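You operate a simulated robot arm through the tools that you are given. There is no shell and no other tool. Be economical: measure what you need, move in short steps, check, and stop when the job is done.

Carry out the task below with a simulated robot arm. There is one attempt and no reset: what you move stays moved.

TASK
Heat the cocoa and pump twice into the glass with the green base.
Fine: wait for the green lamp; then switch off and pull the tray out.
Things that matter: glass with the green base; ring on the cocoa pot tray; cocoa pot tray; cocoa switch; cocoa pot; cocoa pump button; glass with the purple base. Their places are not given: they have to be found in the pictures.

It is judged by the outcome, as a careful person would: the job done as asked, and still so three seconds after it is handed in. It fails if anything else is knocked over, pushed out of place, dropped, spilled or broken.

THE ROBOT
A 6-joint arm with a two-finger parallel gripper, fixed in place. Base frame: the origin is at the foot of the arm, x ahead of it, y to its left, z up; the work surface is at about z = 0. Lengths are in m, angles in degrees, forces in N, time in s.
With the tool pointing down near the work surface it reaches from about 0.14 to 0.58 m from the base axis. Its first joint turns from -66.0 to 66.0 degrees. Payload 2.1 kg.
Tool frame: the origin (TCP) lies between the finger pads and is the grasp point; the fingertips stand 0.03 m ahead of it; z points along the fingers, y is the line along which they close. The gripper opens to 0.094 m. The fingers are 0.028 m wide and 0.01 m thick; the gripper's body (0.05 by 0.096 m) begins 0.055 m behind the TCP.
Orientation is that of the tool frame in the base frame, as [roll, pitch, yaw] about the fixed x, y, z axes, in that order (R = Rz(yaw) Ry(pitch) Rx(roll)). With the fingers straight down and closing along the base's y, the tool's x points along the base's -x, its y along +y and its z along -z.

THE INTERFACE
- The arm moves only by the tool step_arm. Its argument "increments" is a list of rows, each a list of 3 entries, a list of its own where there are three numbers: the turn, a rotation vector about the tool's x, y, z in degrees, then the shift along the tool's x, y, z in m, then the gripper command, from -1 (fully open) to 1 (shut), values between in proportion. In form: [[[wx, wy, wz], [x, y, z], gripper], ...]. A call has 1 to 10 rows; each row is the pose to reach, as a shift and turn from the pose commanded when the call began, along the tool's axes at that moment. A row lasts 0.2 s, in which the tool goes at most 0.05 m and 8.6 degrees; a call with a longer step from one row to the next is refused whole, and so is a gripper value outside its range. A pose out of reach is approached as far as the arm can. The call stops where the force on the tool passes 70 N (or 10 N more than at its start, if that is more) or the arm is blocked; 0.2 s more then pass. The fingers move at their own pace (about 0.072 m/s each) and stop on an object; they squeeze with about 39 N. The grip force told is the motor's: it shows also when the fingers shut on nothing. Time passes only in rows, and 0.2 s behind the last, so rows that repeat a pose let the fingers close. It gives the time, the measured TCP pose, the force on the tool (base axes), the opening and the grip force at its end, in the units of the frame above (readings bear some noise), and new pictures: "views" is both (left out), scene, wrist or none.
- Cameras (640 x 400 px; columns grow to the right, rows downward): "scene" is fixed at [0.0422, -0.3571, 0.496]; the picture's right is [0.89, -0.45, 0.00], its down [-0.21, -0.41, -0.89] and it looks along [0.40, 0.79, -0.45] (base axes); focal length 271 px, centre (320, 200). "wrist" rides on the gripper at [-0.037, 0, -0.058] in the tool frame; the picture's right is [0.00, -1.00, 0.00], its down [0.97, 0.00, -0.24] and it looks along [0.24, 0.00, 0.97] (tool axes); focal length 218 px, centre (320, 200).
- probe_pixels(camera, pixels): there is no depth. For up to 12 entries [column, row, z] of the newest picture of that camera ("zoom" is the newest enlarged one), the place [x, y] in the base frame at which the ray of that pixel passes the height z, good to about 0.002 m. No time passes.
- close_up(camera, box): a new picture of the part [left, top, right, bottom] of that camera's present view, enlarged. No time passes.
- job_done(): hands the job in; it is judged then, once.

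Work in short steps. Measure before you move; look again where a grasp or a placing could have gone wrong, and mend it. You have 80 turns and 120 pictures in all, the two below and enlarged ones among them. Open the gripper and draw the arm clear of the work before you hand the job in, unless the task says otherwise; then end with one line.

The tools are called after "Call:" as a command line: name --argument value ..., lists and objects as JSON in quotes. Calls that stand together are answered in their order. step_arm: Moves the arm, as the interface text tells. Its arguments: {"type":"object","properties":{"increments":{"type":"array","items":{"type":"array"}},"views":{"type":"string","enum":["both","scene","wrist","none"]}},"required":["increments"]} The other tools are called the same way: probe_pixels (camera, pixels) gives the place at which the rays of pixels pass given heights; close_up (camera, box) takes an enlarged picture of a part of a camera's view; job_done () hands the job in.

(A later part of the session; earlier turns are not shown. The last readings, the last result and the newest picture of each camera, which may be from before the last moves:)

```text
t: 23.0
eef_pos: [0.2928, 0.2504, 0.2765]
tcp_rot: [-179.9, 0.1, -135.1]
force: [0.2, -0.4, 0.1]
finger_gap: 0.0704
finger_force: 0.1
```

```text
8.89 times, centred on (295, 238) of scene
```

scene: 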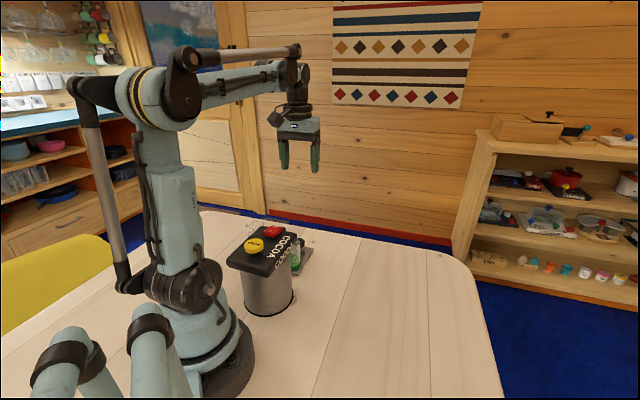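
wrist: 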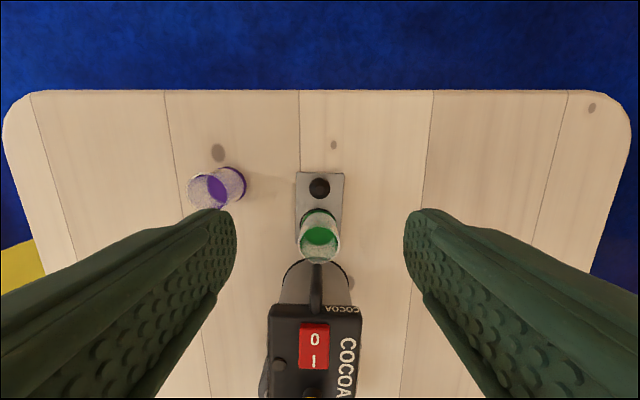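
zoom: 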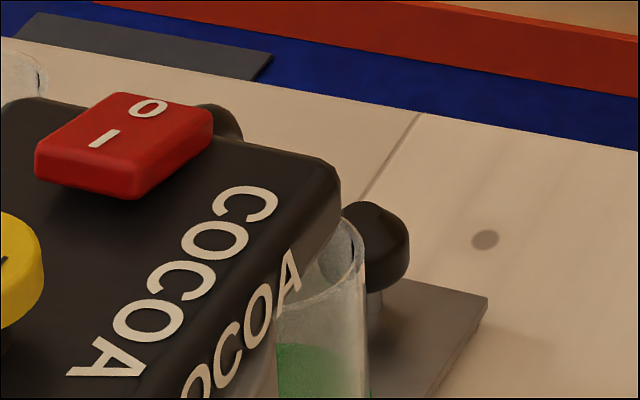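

Call:
probe_pixels --camera "wrist" --pixels '[[315, 264, 0.08], [315, 264, 0.1], [315, 264, 0.12], [315, 264, 0.14], [320, 226, 0.08], [316, 213, 0.009], [319, 188.5, 0.037], [298, 171.5, 0.008], [344, 173, 0.008], [296, 243, 0.008], [317, 261, 0.0]]'

Call:
close_up --camera "wrist" --box '[295, 200, 345, 280]'

```text
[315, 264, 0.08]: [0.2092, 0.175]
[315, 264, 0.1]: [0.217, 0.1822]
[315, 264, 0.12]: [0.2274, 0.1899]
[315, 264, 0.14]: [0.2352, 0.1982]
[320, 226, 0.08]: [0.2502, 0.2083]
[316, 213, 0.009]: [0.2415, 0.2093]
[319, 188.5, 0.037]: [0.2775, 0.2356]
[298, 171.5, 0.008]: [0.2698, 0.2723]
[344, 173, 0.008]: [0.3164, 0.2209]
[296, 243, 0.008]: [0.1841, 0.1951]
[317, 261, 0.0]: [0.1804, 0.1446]
```

```text
5.00 times, centred on (320, 240) of wrist
```

zoom: 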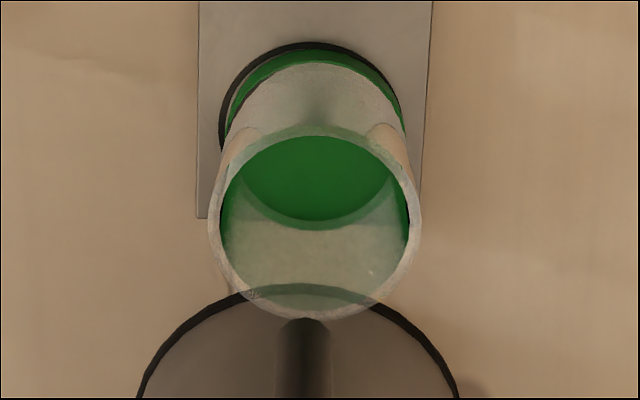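

The base gap and the spout ray suggest the tray is at its stop, with the spout tip (z≈0.12) above the glass centre at (0.227,0.190). I need a second viewpoint to be sure, so I'll move above the pot.

Call:
step_arm --increments '[[[0, 0, 0], [0.03, 0.001, 0], -0.5], [[0, 0, 0], [0.06, 0.002, 0], -0.5], [[0, 0, 0], [0.09, 0.003, 0], -0.5], [[0, 0, 0], [0.11, 0.004, 0], -0.5], [[0, 0, 0], [0.11, 0.004, 0], -0.5]]'

Call:
close_up --camera "wrist" --box '[220, 60, 420, 300]'

```text
t: 24.2
eef_pos: [0.2102, 0.1754, 0.279]
tcp_rot: [-180.0, 0.1, -135.0]
force: [0.0, 0.6, -0.6]
finger_gap: 0.0706
finger_force: 0.1
```

scene: 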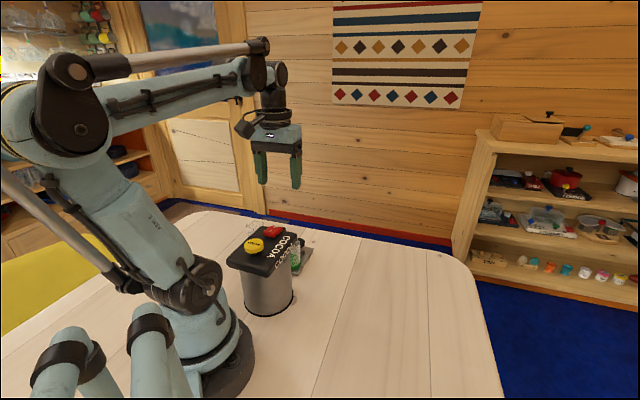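
wrist: 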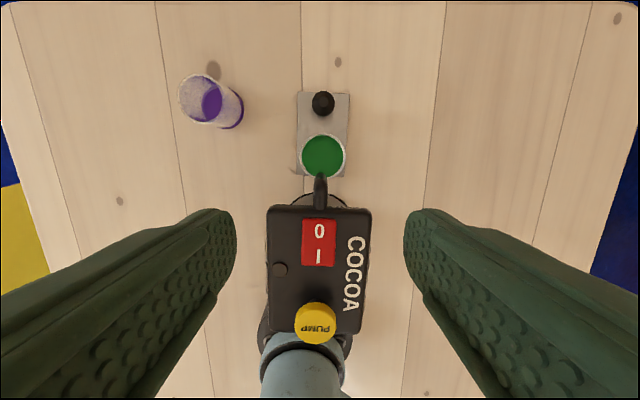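

```text
1.67 times, centred on (320, 180) of wrist
```

zoom: 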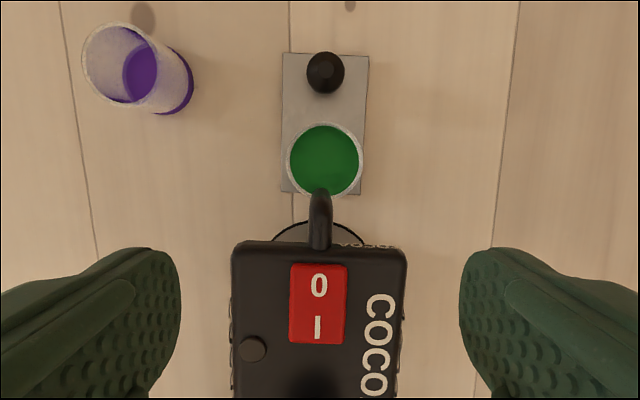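

Call:
close_up --camera "wrist" --box '[290, 125, 354, 213]'

Call:
probe_pixels --camera "wrist" --pixels '[[320.5, 174, 0.08], [320.5, 174, 0.1], [320.5, 174, 0.12], [323, 157, 0.08], [322, 176, 0.08], [319, 242, 0.16], [315, 322, 0.17], [279, 269, 0.155], [319, 192, 0.0]]'

```text
4.55 times, centred on (322, 169) of wrist
```

zoom: 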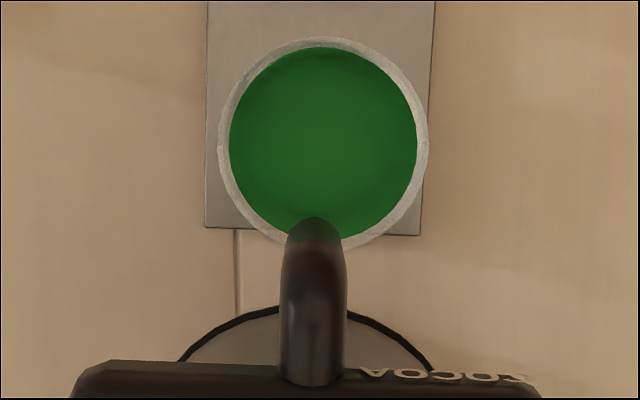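

```text
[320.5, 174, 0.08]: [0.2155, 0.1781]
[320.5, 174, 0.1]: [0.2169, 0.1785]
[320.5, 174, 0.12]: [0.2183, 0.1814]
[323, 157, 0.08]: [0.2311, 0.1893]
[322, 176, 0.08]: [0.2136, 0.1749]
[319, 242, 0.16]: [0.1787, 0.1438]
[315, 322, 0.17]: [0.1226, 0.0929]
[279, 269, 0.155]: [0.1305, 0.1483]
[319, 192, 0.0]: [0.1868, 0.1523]
```

From this view the spout (z≈0.10) only just overhangs the near rim, so a pump now could miss. The grey box on the gripper's +x side must have shoved the pot head. Pulling the pot back out by the spout by the same amount would fix both, so I'll measure the exact displacement.

Call:
probe_pixels --camera "scene" --pixels '[[259.1, 241.0, 0.165], [253.9, 245.9, 0.165], [276.7, 226.7, 0.16], [272.8, 231.3, 0.16], [265.6, 309.6, 0.0], [262.4, 316.1, 0.0], [295.5, 255, 0.14], [299.4, 292.3, 0.0], [296.0, 297, 0.0]]'

Call:
close_up --camera "scene" --box '[210, 190, 370, 320]'

```text
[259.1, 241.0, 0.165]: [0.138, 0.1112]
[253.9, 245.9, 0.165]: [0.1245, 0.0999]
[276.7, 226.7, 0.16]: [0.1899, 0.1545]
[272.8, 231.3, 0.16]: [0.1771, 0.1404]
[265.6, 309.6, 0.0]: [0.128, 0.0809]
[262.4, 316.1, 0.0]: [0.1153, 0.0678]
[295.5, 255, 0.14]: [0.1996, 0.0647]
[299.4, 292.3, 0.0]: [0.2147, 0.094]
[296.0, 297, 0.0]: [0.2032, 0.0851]
```

```text
3.08 times, centred on (290, 255) of scene
```

zoom: 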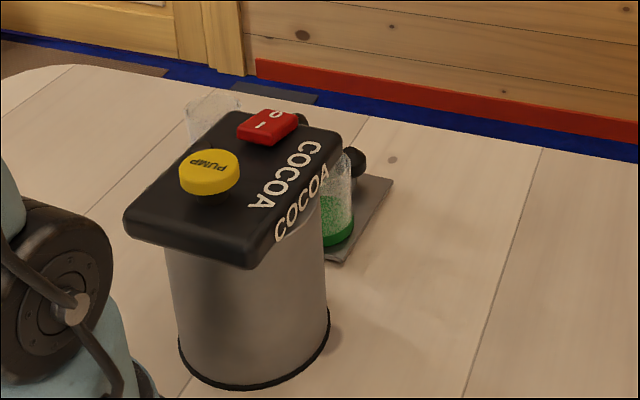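

The pot moved 0.018 m along the tool x axis. I'll come down around the spout stub (axis column ≈320, just outside the head front), staying above the glass rim.

Call:
step_arm --increments '[[[0, 0, 0], [-0.01, 0, 0.02], -0.5], [[0, 0, 0], [-0.01, 0, 0.05], -0.5], [[0, 0, 0], [-0.01, 0, 0.08], -0.5], [[0, 0, 0], [-0.01, 0, 0.105], -0.5], [[0, 0, 0], [-0.01, 0, 0.12], -0.5], [[0, 0, 0], [-0.01, 0, 0.12], -0.5]]'

Call:
close_up --camera "scene" --box '[230, 180, 350, 260]'

```text
t: 25.6
eef_pos: [0.2169, 0.1829, 0.1577]
tcp_rot: [-179.9, 0.1, -135.0]
force: [0.1, 0.1, 0.2]
finger_gap: 0.0703
finger_force: 0.2
```

scene: 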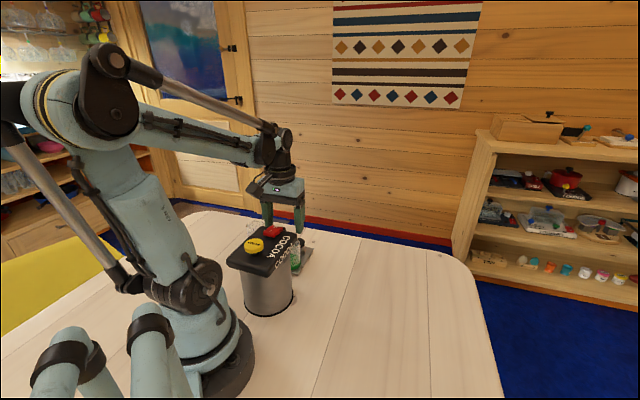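
wrist: 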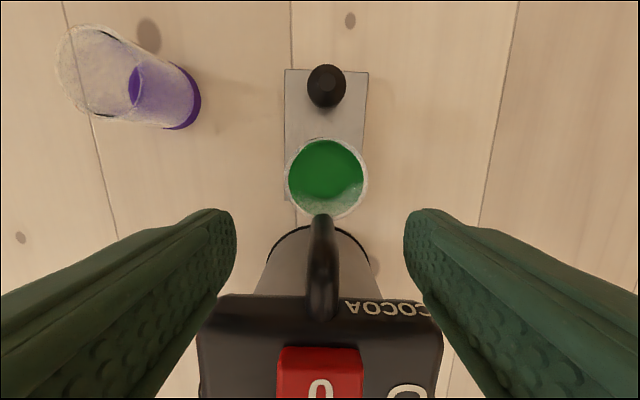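

```text
5.00 times, centred on (290, 220) of scene
```

zoom: 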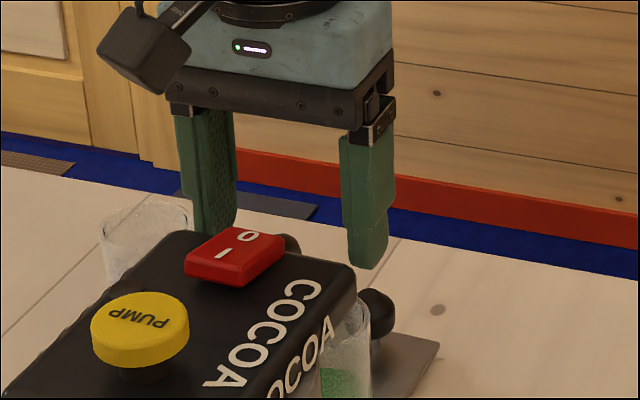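

The spout lies centred between the fingers (column 322), with the box well above the head. I'll go down 0.03 more and close gently on the spout, keeping the tips above the glass rim.

Call:
step_arm --increments '[[[0, 0, 0], [0, 0, 0.015], -0.5], [[0, 0, 0], [0, 0, 0.029], -0.5], [[0, 0, 0], [0, -0.0005, 0.029], -0.1], [[0, 0, 0], [0, -0.0005, 0.029], 0.3], [[0, 0, 0], [0, -0.0005, 0.029], 0.6], [[0, 0, 0], [0, -0.0005, 0.029], 0.8], [[0, 0, 0], [0, -0.0005, 0.029], 0.9], [[0, 0, 0], [0, -0.0005, 0.029], 0.9]]'

Call:
close_up --camera "scene" --box '[230, 180, 350, 260]'

```text
t: 27.4
eef_pos: [0.2176, 0.1828, 0.1275]
tcp_rot: [-180.0, 0.1, -135.0]
force: [0.6, 0.8, -0.5]
finger_gap: 0.0179
finger_force: 39.1
```

scene: 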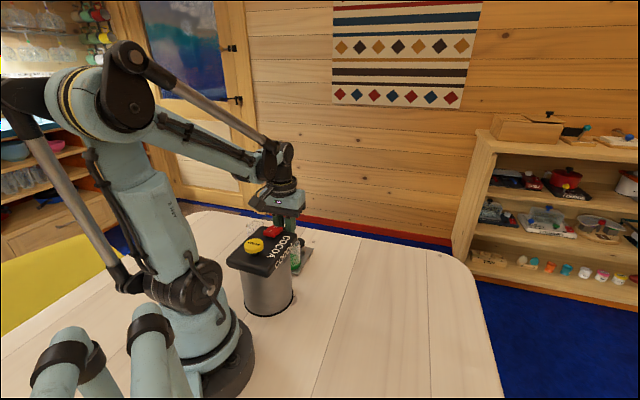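
wrist: 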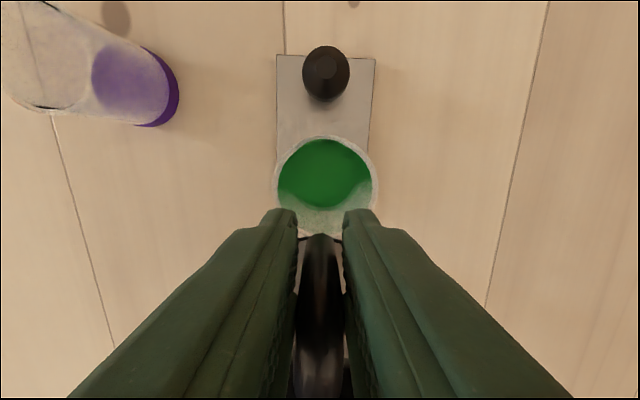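

```text
5.00 times, centred on (290, 220) of scene
```

zoom: 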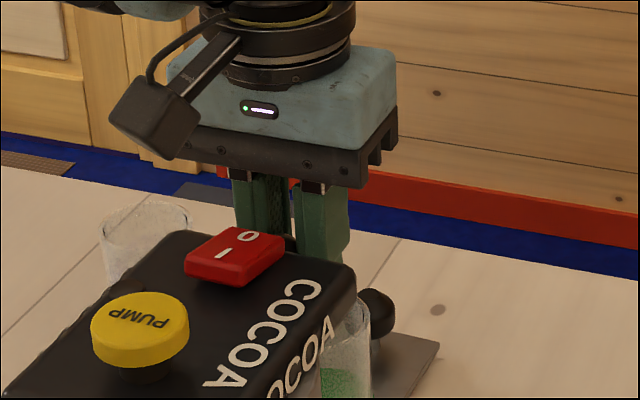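

The spout is gripped (gap 0.018). I'll drag the pot slowly outward by 0.018 m along tool −x.

Call:
step_arm --increments '[[[0, 0, 0], [-0.003, 0, 0], 0.9], [[0, 0, 0], [-0.006, 0, 0], 0.9], [[0, 0, 0], [-0.009, 0, 0], 0.9], [[0, 0, 0], [-0.012, 0, 0], 0.9], [[0, 0, 0], [-0.015, 0, 0], 0.9], [[0, 0, 0], [-0.018, 0, 0], 0.9], [[0, 0, 0], [-0.018, 0, 0], 0.9]]'

Call:
close_up --camera "scene" --box '[210, 190, 370, 320]'

```text
t: 29.0
eef_pos: [0.231, 0.1934, 0.1268]
tcp_rot: [180.0, 0.0, -135.0]
force: [-5.4, -6.0, -0.9]
finger_gap: 0.0175
finger_force: 38.7
```

scene: 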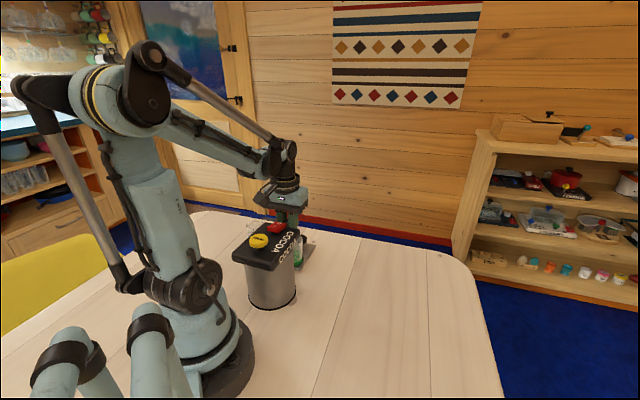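
wrist: 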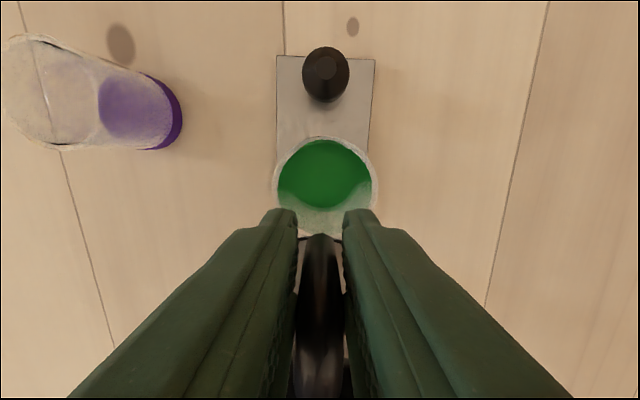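

```text
3.08 times, centred on (290, 255) of scene
```

zoom: 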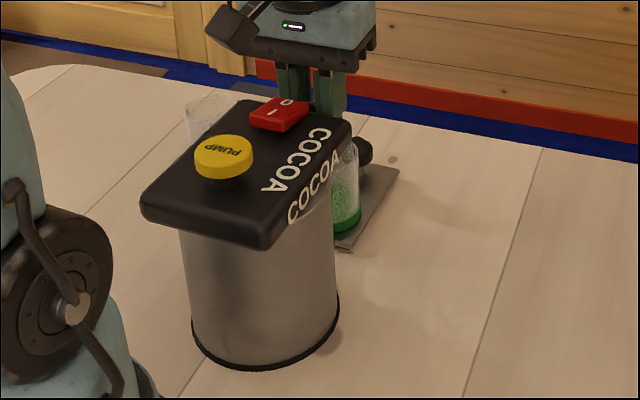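

The pot is back at its original place (pump at (223,156) in the zoom, as before), and the tray moved with it, so the tray slides on the pot and still needs ≈0.02 m more. I'll release the spout and rise.

Call:
step_arm --increments '[[[0, 0, 0], [0, 0, 0], 0.5], [[0, 0, 0], [0, 0, 0], 0], [[0, 0, 0], [0, 0, 0], -0.3], [[0, 0, 0], [0, 0, -0.03], -0.3], [[0, 0, 0], [0, 0, -0.06], -0.3], [[0, 0, 0], [-0.03, 0, -0.08], -0.3], [[0, 0, 0], [-0.06, 0, -0.08], -0.3], [[0, 0, 0], [-0.08, 0, -0.08], -0.3], [[0, 0, 0], [-0.08, 0, -0.08], -0.3]]'

Call:
close_up --camera "wrist" --box '[250, 150, 390, 400]'

```text
t: 31.0
eef_pos: [0.2863, 0.2512, 0.2064]
tcp_rot: [-180.0, 0.1, -135.0]
force: [-0.2, 0.4, 0.4]
finger_gap: 0.0612
finger_force: 0.0
```

scene: 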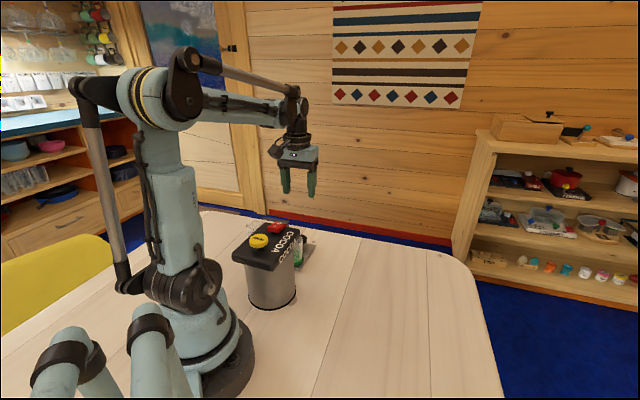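
wrist: 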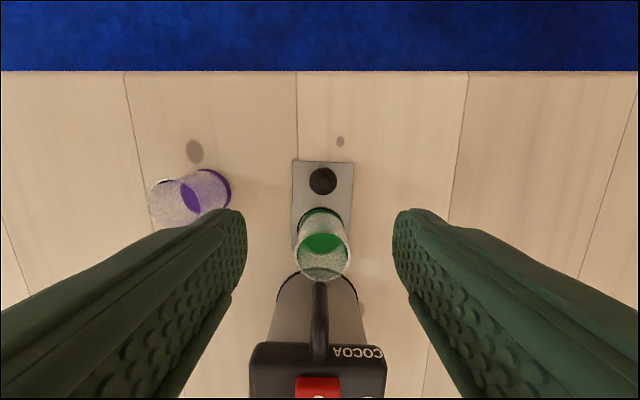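

```text
1.60 times, centred on (320, 275) of wrist
```

zoom: 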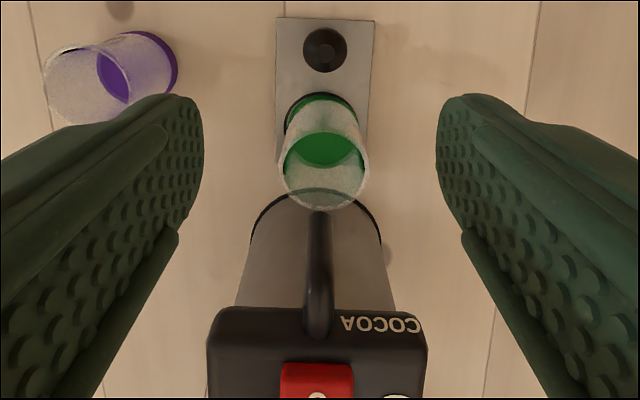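

The knob is at column 322, right below. I'll tilt the tool 20° so the gripper leans away from the pot (clearing the box), then come down around the knob.

Call:
step_arm --increments '[[[0, 7, 0], [-0.003, -0.0015, 0.02], -0.3], [[0, 14, 0], [-0.003, -0.0015, 0.05], -0.3], [[0, 20, 0], [-0.003, -0.0015, 0.08], -0.3], [[0, 20, 0], [-0.003, -0.0015, 0.115], -0.3], [[0, 20, 0], [-0.003, -0.0015, 0.145], -0.3], [[0, 20, 0], [-0.003, -0.0015, 0.16], -0.3], [[0, 20, 0], [-0.003, -0.0015, 0.16], -0.3]]'

Call:
close_up --camera "scene" --box '[230, 180, 350, 260]'

```text
t: 32.6
eef_pos: [0.289, 0.253, 0.0469]
tcp_rot: [180.0, -19.9, -135.0]
force: [-0.4, -0.5, 0.0]
finger_gap: 0.0613
finger_force: 0.0
```

scene: 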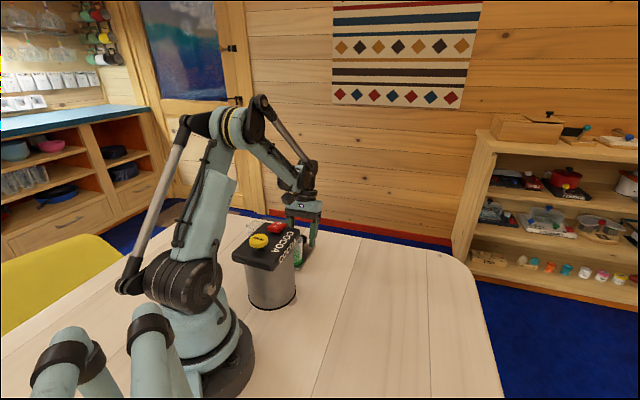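
wrist: 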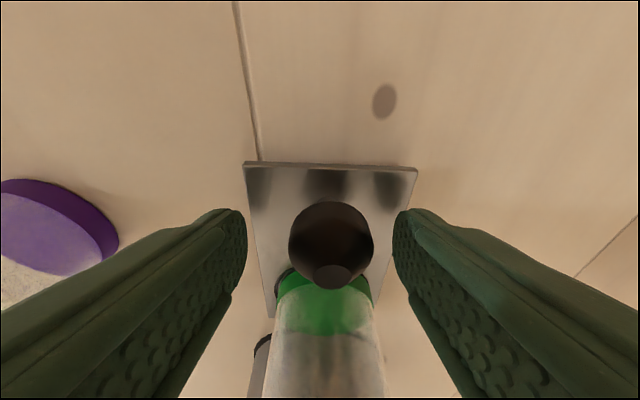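

```text
5.00 times, centred on (290, 220) of scene
```

zoom: 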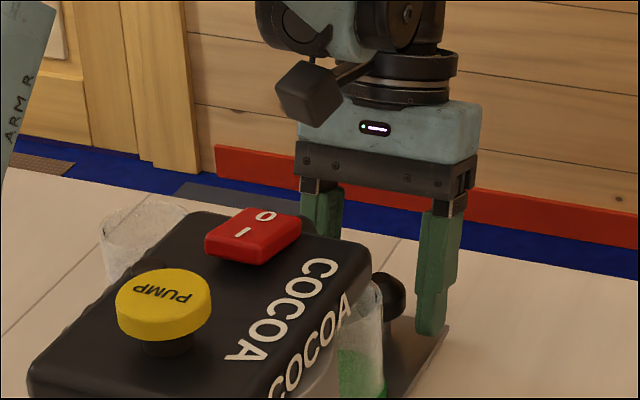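

The knob is at column 331, so I'll shift −0.004 in y and close. The box is now well clear of the head.

Call:
step_arm --increments '[[[0, 0, 0], [0, -0.004, 0], -0.3], [[0, 0, 0], [0, -0.004, 0], 0.1], [[0, 0, 0], [0, -0.004, 0], 0.4], [[0, 0, 0], [0, -0.004, 0], 0.6], [[0, 0, 0], [0, -0.004, 0], 0.6]]' --views "wrist"

```text
t: 33.8
eef_pos: [0.2927, 0.2501, 0.0479]
tcp_rot: [180.0, -19.8, -135.1]
force: [-2.9, 3.0, 0.1]
finger_gap: 0.0289
finger_force: 38.9
```

wrist: 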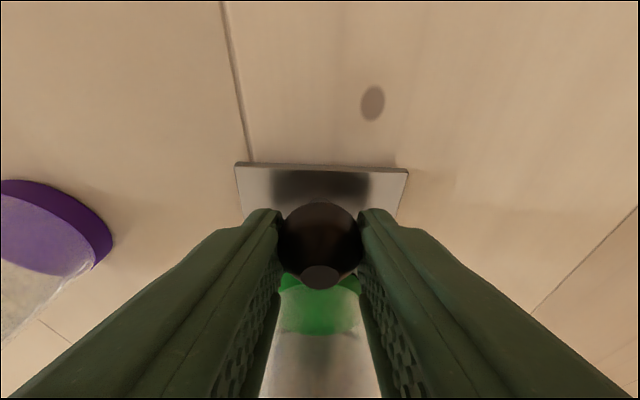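

Gripped. I'll push horizontally in small steps (8 mm) and check the force and the pot's position.

Call:
step_arm --increments '[[[0, 0, 0], [0.0019, 0.0005, 0.0007], 0.6], [[0, 0, 0], [0.0038, 0.001, 0.0014], 0.6], [[0, 0, 0], [0.0056, 0.001, 0.0021], 0.6], [[0, 0, 0], [0.0075, 0.001, 0.0027], 0.6]]' --views "none"

Call:
close_up --camera "scene" --box '[210, 190, 370, 320]'

```text
t: 34.8
eef_pos: [0.2882, 0.245, 0.0485]
tcp_rot: [-179.9, -19.9, -135.2]
force: [-1.0, 2.1, -0.5]
finger_gap: 0.0292
finger_force: 38.8
```

```text
3.08 times, centred on (290, 255) of scene
```

zoom: 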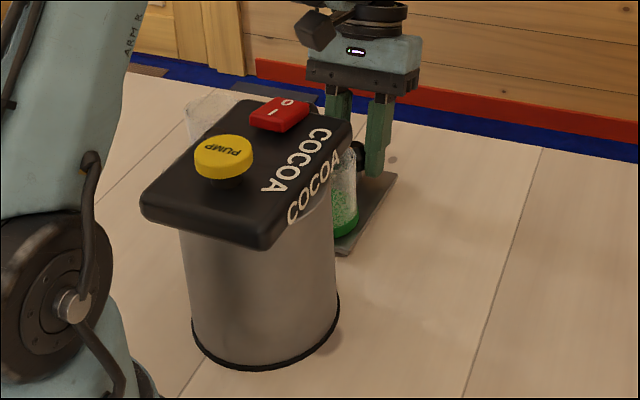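

The pot hasn't moved and the force is low, so the tray is still free. I'll go another 10 mm in small steps.

Call:
step_arm --increments '[[[0, 0, 0], [0.0019, 0.0003, 0.0007], 0.6], [[0, 0, 0], [0.0038, 0.0005, 0.0014], 0.6], [[0, 0, 0], [0.0056, 0.0008, 0.0021], 0.6], [[0, 0, 0], [0.0075, 0.001, 0.0027], 0.6], [[0, 0, 0], [0.0094, 0.001, 0.0034], 0.6]]' --views "wrist"

Call:
close_up --camera "scene" --box '[210, 190, 370, 320]'

```text
t: 36.0
eef_pos: [0.2793, 0.2385, 0.0484]
tcp_rot: [180.0, -20.0, -134.9]
force: [4.1, -4.4, 0.8]
finger_gap: 0.0288
finger_force: 38.8
```

wrist: 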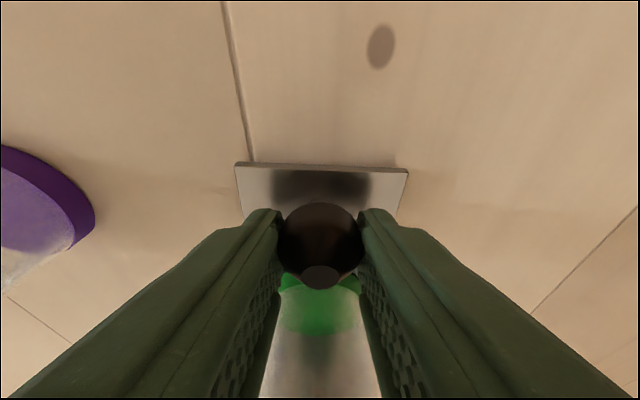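

```text
3.08 times, centred on (290, 255) of scene
```

zoom: 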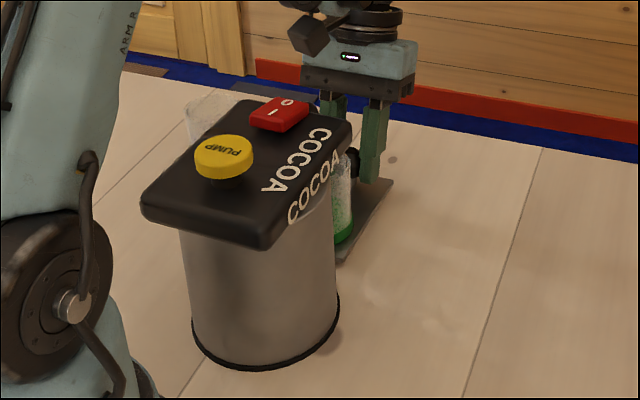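

The pot is still in place. The side force reversed, so I'll back y off 1.5 mm and push another 4 mm to see whether a stop is met.

Call:
step_arm --increments '[[[0, 0, 0], [0, -0.0015, 0], 0.6], [[0, 0, 0], [0.0015, -0.0015, 0.0005], 0.6], [[0, 0, 0], [0.0028, -0.0015, 0.001], 0.6], [[0, 0, 0], [0.0038, -0.0015, 0.0014], 0.6], [[0, 0, 0], [0.0038, -0.0015, 0.0014], 0.6]]' --views "none"

Call:
close_up --camera "scene" --box '[210, 190, 370, 320]'

```text
t: 37.2
eef_pos: [0.2777, 0.2342, 0.0467]
tcp_rot: [-180.0, -19.9, -135.0]
force: [0.2, 0.7, 0.9]
finger_gap: 0.0288
finger_force: 39.6
```

```text
3.08 times, centred on (290, 255) of scene
```

zoom: 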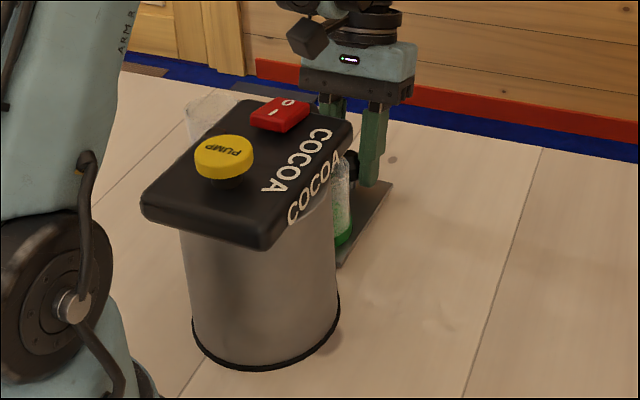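

There's no stop yet, and the ring should now be about under the spout. I'll release, rise, un-tilt, and look from above the pot.

Call:
step_arm --increments '[[[0, 0, 0], [0, 0, 0], 0.2], [[0, 0, 0], [0, 0, 0], -0.2], [[0, 0, 0], [0, 0, 0], -0.3], [[0, 0, 0], [0.01, 0, -0.028], -0.3], [[0, 0, 0], [0.024, 0, -0.066], -0.3], [[0, 0, 0], [0.038, 0, -0.103], -0.3], [[0, -7, 0], [0.052, 0, -0.141], -0.3], [[0, -14, 0], [0.065, 0, -0.179], -0.3], [[0, -20, 0], [0.079, 0, -0.216], -0.3], [[0, -20, 0], [0.079, 0, -0.216], -0.3]]' --views "none"

Call:
step_arm --increments '[[[0, 0, 0], [0.03, 0, 0], -0.3], [[0, 0, 0], [0.06, 0, 0], -0.3], [[0, 0, 0], [0.09, 0, 0], -0.3], [[0, 0, 0], [0.11, 0, 0], -0.3], [[0, 0, 0], [0.11, 0, 0], -0.3]]'

Call:
close_up --camera "wrist" --box '[260, 80, 380, 230]'

```text
t: 39.4
eef_pos: [0.2762, 0.2346, 0.2774]
tcp_rot: [179.9, 0.2, -135.0]
force: [-0.5, -0.1, -0.3]
finger_gap: 0.0611
finger_force: 0.0
```

```text
t: 40.6
eef_pos: [0.1973, 0.1579, 0.2774]
tcp_rot: [-180.0, 0.1, -135.0]
force: [-0.4, -0.1, -0.2]
finger_gap: 0.0611
finger_force: 0.0
```

scene: 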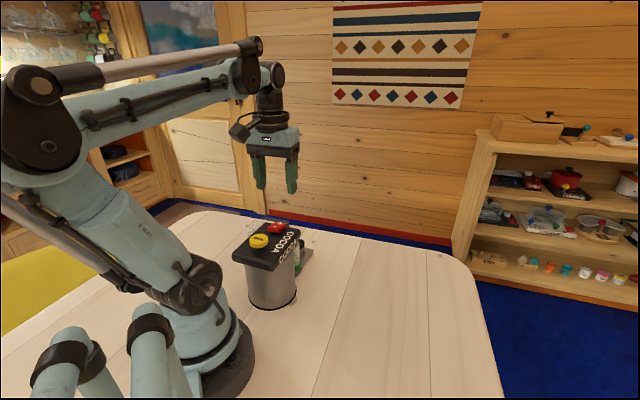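
wrist: 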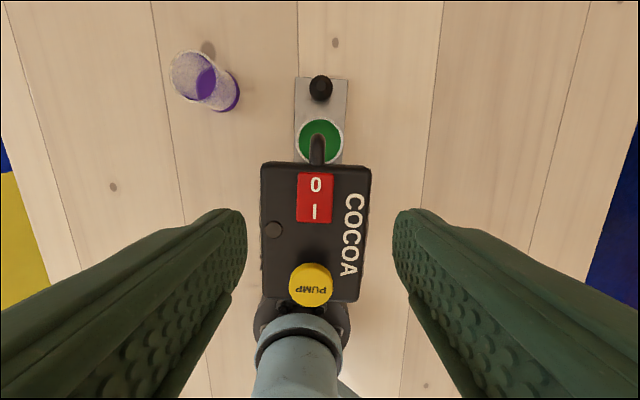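

```text
2.67 times, centred on (320, 155) of wrist
```

zoom: 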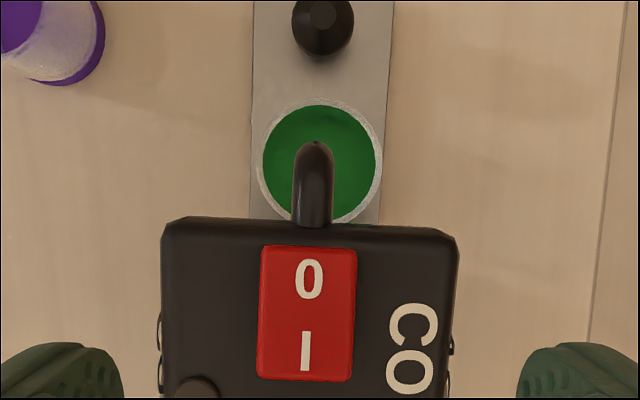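

The spout now sits over the middle of the glass. Next I'll measure the switch ends (0 at (315.5,184), I at (314,211)), the pump at (312,285) and the lamp at (272,230).

Call:
probe_pixels --camera "wrist" --pixels '[[315.5, 184, 0.16], [314, 211, 0.16], [315, 175, 0.16], [315, 222, 0.16], [312, 280, 0.17], [312, 280, 0.18], [272, 230, 0.155], [320, 200, 0.16]]'

Call:
close_up --camera "wrist" --box '[250, 155, 390, 310]'

Call:
close_up --camera "scene" --box '[225, 210, 315, 275]'

```text
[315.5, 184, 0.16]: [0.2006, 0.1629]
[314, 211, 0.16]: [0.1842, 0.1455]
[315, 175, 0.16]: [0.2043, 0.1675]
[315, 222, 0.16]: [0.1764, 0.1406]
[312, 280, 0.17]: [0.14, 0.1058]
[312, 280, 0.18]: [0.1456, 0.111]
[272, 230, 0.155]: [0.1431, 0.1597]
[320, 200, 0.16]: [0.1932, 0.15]
```

```text
2.58 times, centred on (320, 232) of wrist
```

zoom: 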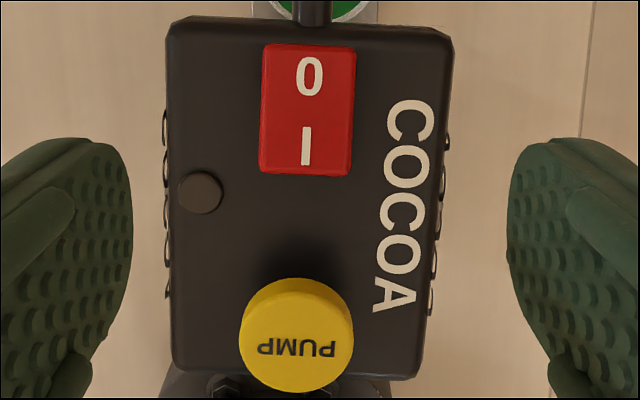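

```text
6.15 times, centred on (270, 242) of scene
```

zoom: 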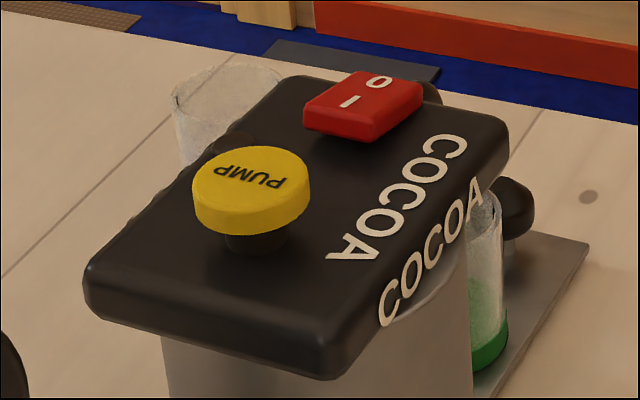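

The rocker's I end (toward the pump) is raised, so it's off. I'll close the fingers and move above the I end with tips at z≈0.18.

Call:
step_arm --increments '[[[0, 0, 0], [0.013, 0.002, 0.01], 0.3], [[0, 0, 0], [0.026, 0.003, 0.03], 1], [[0, 0, 0], [0.026, 0.003, 0.05], 1], [[0, 0, 0], [0.026, 0.003, 0.066], 1], [[0, 0, 0], [0.026, 0.003, 0.066], 1]]'

Call:
close_up --camera "scene" --box '[225, 190, 315, 255]'

```text
t: 41.8
eef_pos: [0.1791, 0.1388, 0.2106]
tcp_rot: [-180.0, 0.1, -135.0]
force: [-1.1, -0.2, -0.2]
finger_gap: 0.0
finger_force: 33.3
```

scene: 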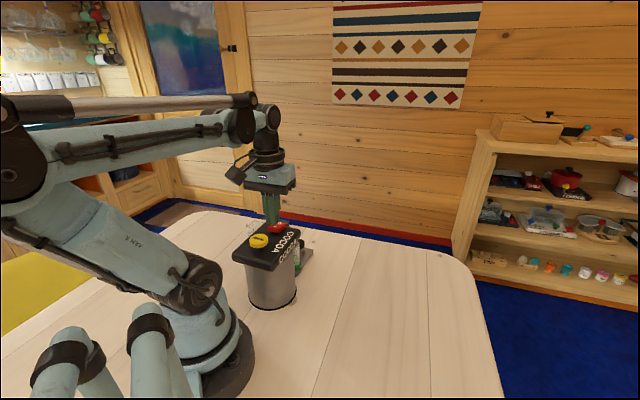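
wrist: 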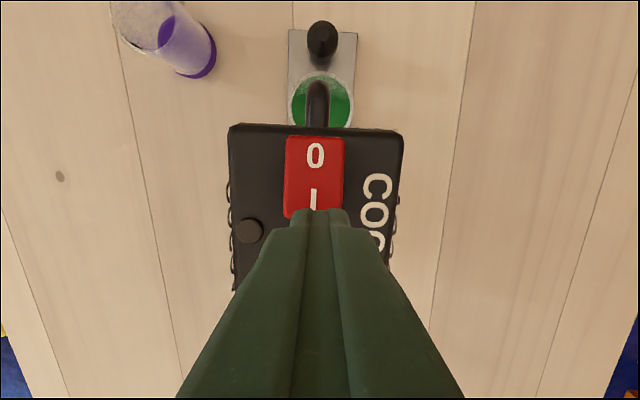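

```text
6.15 times, centred on (270, 222) of scene
```

zoom: 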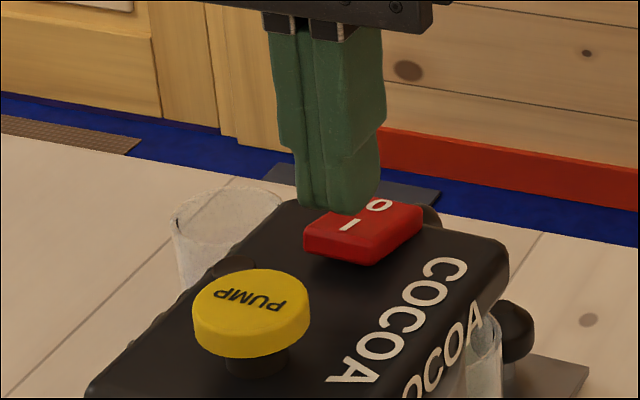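

The fingers are above the I end. I'll press down in small steps, watching the force.

Call:
step_arm --increments '[[[0, 0, 0], [0, 0.002, 0.004], 1], [[0, 0, 0], [0, 0.002, 0.008], 1], [[0, 0, 0], [0, 0.002, 0.012], 1], [[0, 0, 0], [0, 0.002, 0.015], 1]]' --views "none"

Call:
close_up --camera "scene" --box '[225, 190, 315, 255]'

```text
t: 42.8
eef_pos: [0.1766, 0.1401, 0.1953]
tcp_rot: [-180.0, 0.0, -135.0]
force: [-2.5, -1.2, 2.8]
finger_gap: 0.0001
finger_force: 32.3
```

```text
6.15 times, centred on (270, 222) of scene
```

zoom: 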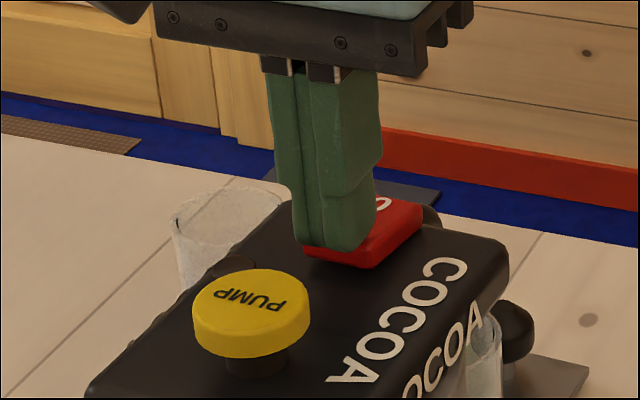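

Light contact at tip z≈0.165 (3 N). I'll press further in 2 mm steps.

Call:
step_arm --increments '[[[0, 0, 0], [0, 0, 0.002], 1], [[0, 0, 0], [0, 0, 0.004], 1], [[0, 0, 0], [0, 0, 0.006], 1]]' --views "none"

Call:
close_up --camera "scene" --box '[225, 190, 315, 255]'

```text
t: 43.6
eef_pos: [0.1764, 0.141, 0.1911]
tcp_rot: [-179.9, -0.1, -135.1]
force: [-5.4, -12.0, 53.1]
finger_gap: 0.0002
finger_force: 33.1
```

```text
6.15 times, centred on (270, 222) of scene
```

zoom: 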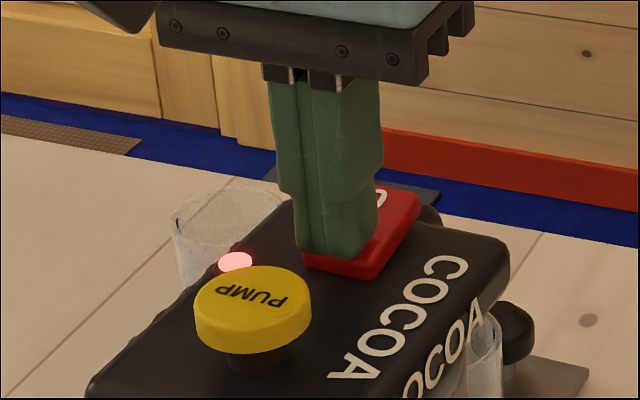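

The lamp is lit red, so it's heating. I'll lift off and move over the pump while waiting.

Call:
step_arm --increments '[[[0, 0, 0], [0, 0, -0.02], 1], [[0, 0, 0], [0, 0, -0.045], 1], [[0, 0, 0], [0.02, 0.001, -0.05], 1], [[0, 0, 0], [0.04, 0.002, -0.05], 1], [[0, 0, 0], [0.051, 0.002, -0.04], 1], [[0, 0, 0], [0.051, 0.002, -0.035], 1], [[0, 0, 0], [0.051, 0.002, -0.035], 1]]'

Call:
close_up --camera "scene" --box '[225, 190, 315, 255]'

```text
t: 45.2
eef_pos: [0.1391, 0.1069, 0.2259]
tcp_rot: [179.9, 0.1, -135.0]
force: [-0.1, -0.1, -0.1]
finger_gap: 0.0001
finger_force: 32.8
```

scene: 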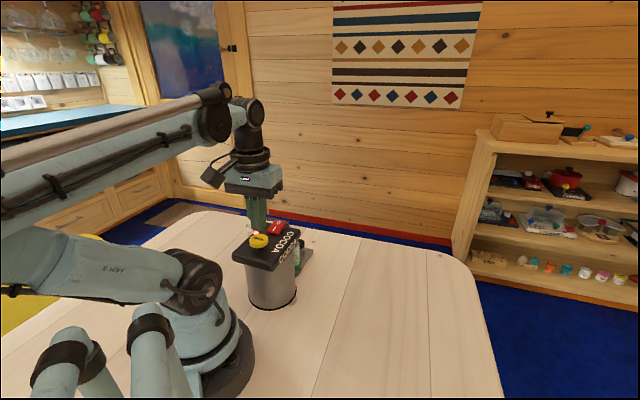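
wrist: 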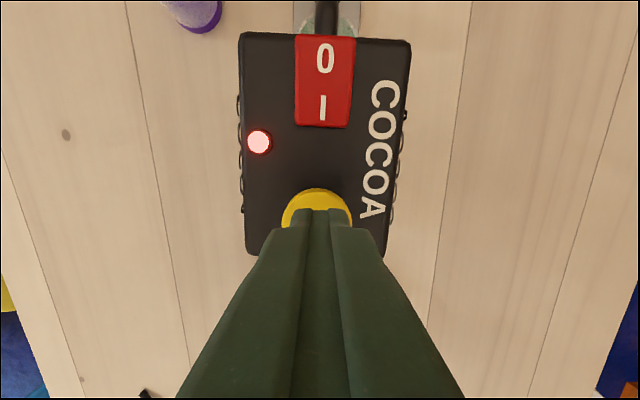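

```text
6.15 times, centred on (270, 222) of scene
```

zoom: 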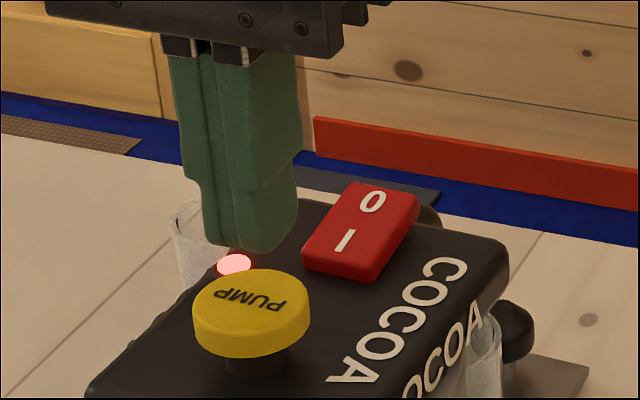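

The lamp is red at (259,142) and the finger is centred over the pump. I'll wait.

Call:
step_arm --increments '[[[0, 0, 0], [0, 0, 0], 1], [[0, 0, 0], [0, 0, 0], 1], [[0, 0, 0], [0, 0, 0], 1], [[0, 0, 0], [0, 0, 0], 1], [[0, 0, 0], [0, 0, 0], 1], [[0, 0, 0], [0, 0, 0], 1], [[0, 0, 0], [0, 0, 0], 1], [[0, 0, 0], [0, 0, 0], 1], [[0, 0, 0], [0, 0, 0], 1], [[0, 0, 0], [0, 0, 0], 1]]' --views "wrist"

```text
t: 47.4
eef_pos: [0.1403, 0.1073, 0.2261]
tcp_rot: [-180.0, 0.1, -135.0]
force: [0.3, -0.4, 0.3]
finger_gap: 0.0
finger_force: 33.0
```

wrist: 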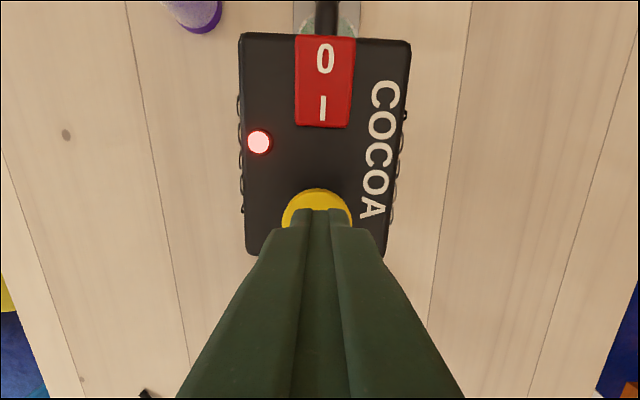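

Still red, so I'll keep waiting.

Call:
step_arm --increments '[[[0, 0, 0], [0, 0, 0], 1], [[0, 0, 0], [0, 0, 0], 1], [[0, 0, 0], [0, 0, 0], 1], [[0, 0, 0], [0, 0, 0], 1], [[0, 0, 0], [0, 0, 0], 1], [[0, 0, 0], [0, 0, 0], 1], [[0, 0, 0], [0, 0, 0], 1], [[0, 0, 0], [0, 0, 0], 1], [[0, 0, 0], [0, 0, 0], 1], [[0, 0, 0], [0, 0, 0], 1]]' --views "wrist"

```text
t: 49.6
eef_pos: [0.14, 0.1075, 0.2258]
tcp_rot: [-180.0, 0.1, -135.0]
force: [0.7, -0.7, -0.3]
finger_gap: 0.0
finger_force: 33.6
```

wrist: 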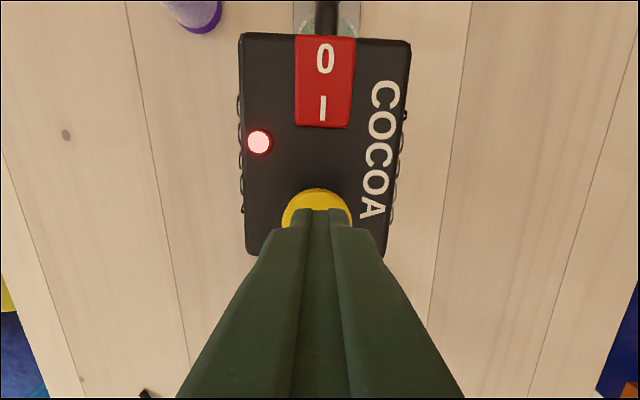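

Call:
step_arm --increments '[[[0, 0, 0], [0, 0, 0], 1], [[0, 0, 0], [0, 0, 0], 1], [[0, 0, 0], [0, 0, 0], 1], [[0, 0, 0], [0, 0, 0], 1], [[0, 0, 0], [0, 0, 0], 1], [[0, 0, 0], [0, 0, 0], 1], [[0, 0, 0], [0, 0, 0], 1], [[0, 0, 0], [0, 0, 0], 1], [[0, 0, 0], [0, 0, 0], 1], [[0, 0, 0], [0, 0, 0], 1]]' --views "wrist"

```text
t: 51.8
eef_pos: [0.1401, 0.108, 0.2258]
tcp_rot: [-180.0, 0.1, -135.0]
force: [0.6, 0.0, 0.0]
finger_gap: 0.0
finger_force: 33.0
```

wrist: 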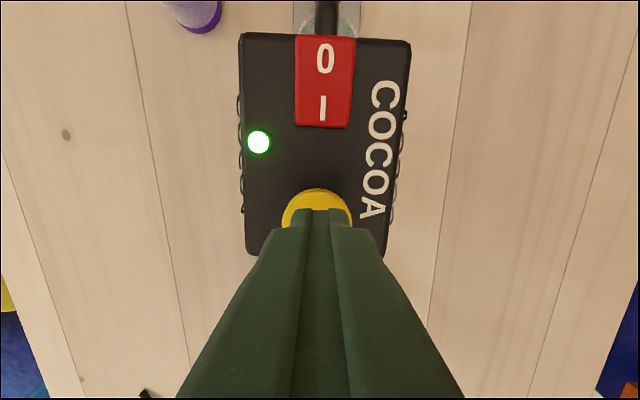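

The lamp is green. I'll press the pump, going down in steps until I feel resistance.

Call:
step_arm --increments '[[[0, 0, 0], [0, 0, 0.01], 1], [[0, 0, 0], [0, 0, 0.018], 1], [[0, 0, 0], [0, 0, 0.022], 1], [[0, 0, 0], [0, 0, 0.025], 1]]' --views "none"

Call:
close_up --camera "scene" --box '[225, 190, 315, 255]'

```text
t: 52.8
eef_pos: [0.1402, 0.1068, 0.1998]
tcp_rot: [-180.0, 0.1, -135.1]
force: [-0.3, 2.4, 2.4]
finger_gap: 0.0002
finger_force: 32.8
```

```text
6.15 times, centred on (270, 222) of scene
```

zoom: 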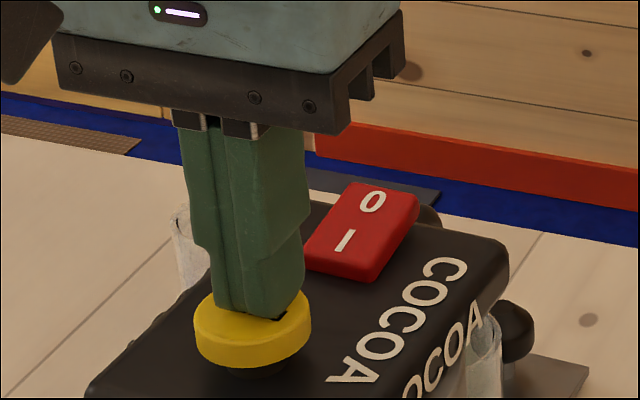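

Contact (2.4 N), and the button has begun moving. I'll press it down further in steps.

Call:
step_arm --increments '[[[0, 0, 0], [0, 0, 0.002], 1], [[0, 0, 0], [0, 0, 0.004], 1], [[0, 0, 0], [0, 0, 0.006], 1]]' --views "none"

Call:
close_up --camera "scene" --box '[225, 200, 325, 270]'

```text
t: 53.6
eef_pos: [0.1403, 0.1055, 0.1954]
tcp_rot: [-179.9, 0.1, -135.0]
force: [-2.2, 0.5, 4.7]
finger_gap: 0.0
finger_force: 33.2
```

```text
5.71 times, centred on (275, 235) of scene
```

zoom: 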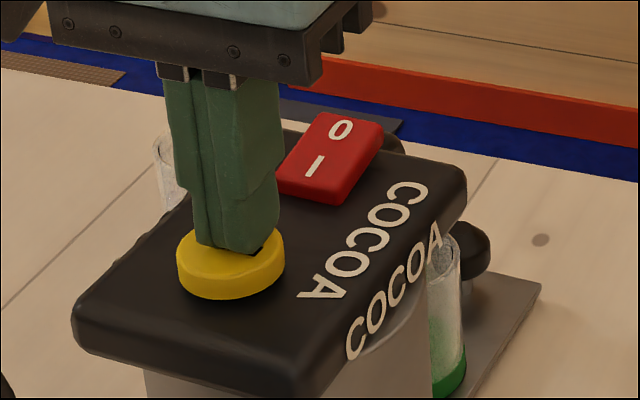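

The button is going down with 5 N. I'll keep pressing to its bottom stop.

Call:
step_arm --increments '[[[0, 0, 0], [0, 0, 0.002], 1], [[0, 0, 0], [0, 0, 0.004], 1], [[0, 0, 0], [0, 0, 0.004], 1]]' --views "none"

Call:
close_up --camera "scene" --box '[225, 200, 325, 270]'

```text
t: 54.4
eef_pos: [0.1398, 0.1053, 0.1912]
tcp_rot: [-180.0, 0.0, -134.9]
force: [-2.3, -5.3, 12.3]
finger_gap: 0.0
finger_force: 32.5
```

```text
5.71 times, centred on (275, 235) of scene
```

zoom: 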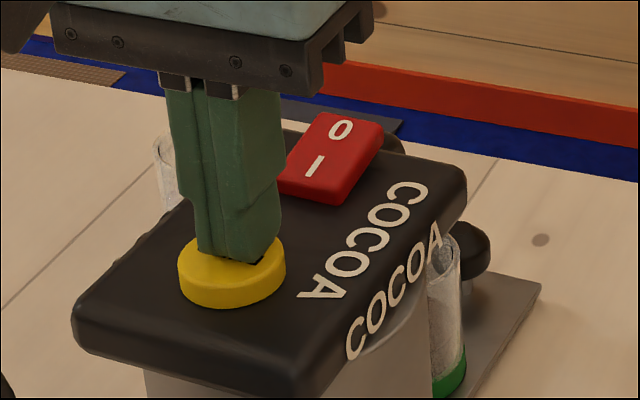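

It's bottomed out (12 N). I'll rise fully so the button returns, and check the glass.

Call:
step_arm --increments '[[[0, 0, 0], [0, 0, -0.01], 1], [[0, 0, 0], [0, 0, -0.025], 1], [[0, 0, 0], [0, 0, -0.035], 1], [[0, 0, 0], [0, 0, -0.035], 1]]' --views "wrist"

Call:
close_up --camera "scene" --box '[245, 210, 325, 270]'

```text
t: 55.4
eef_pos: [0.1401, 0.1079, 0.2256]
tcp_rot: [179.9, 0.1, -135.0]
force: [0.3, -0.1, 0.3]
finger_gap: 0.0
finger_force: 32.8
```

wrist: 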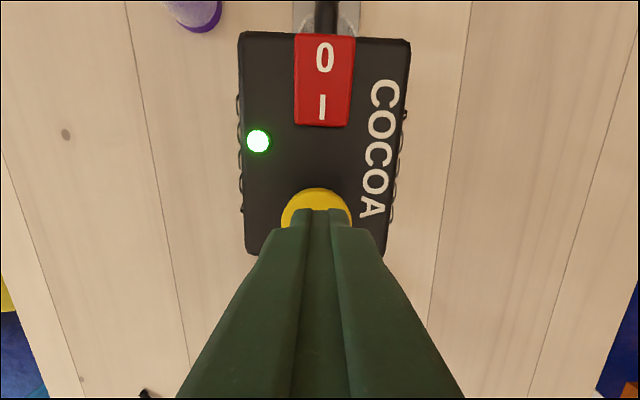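

```text
6.67 times, centred on (285, 240) of scene
```

zoom: 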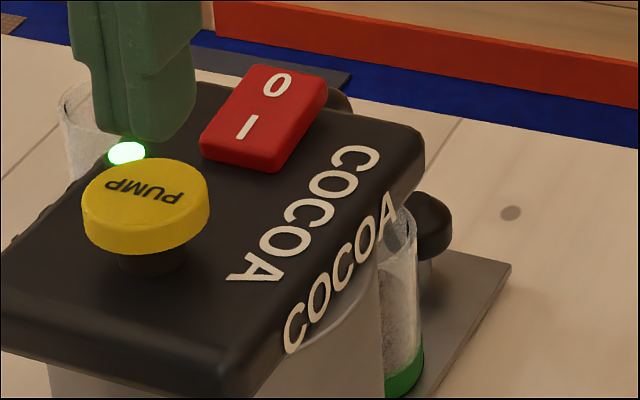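

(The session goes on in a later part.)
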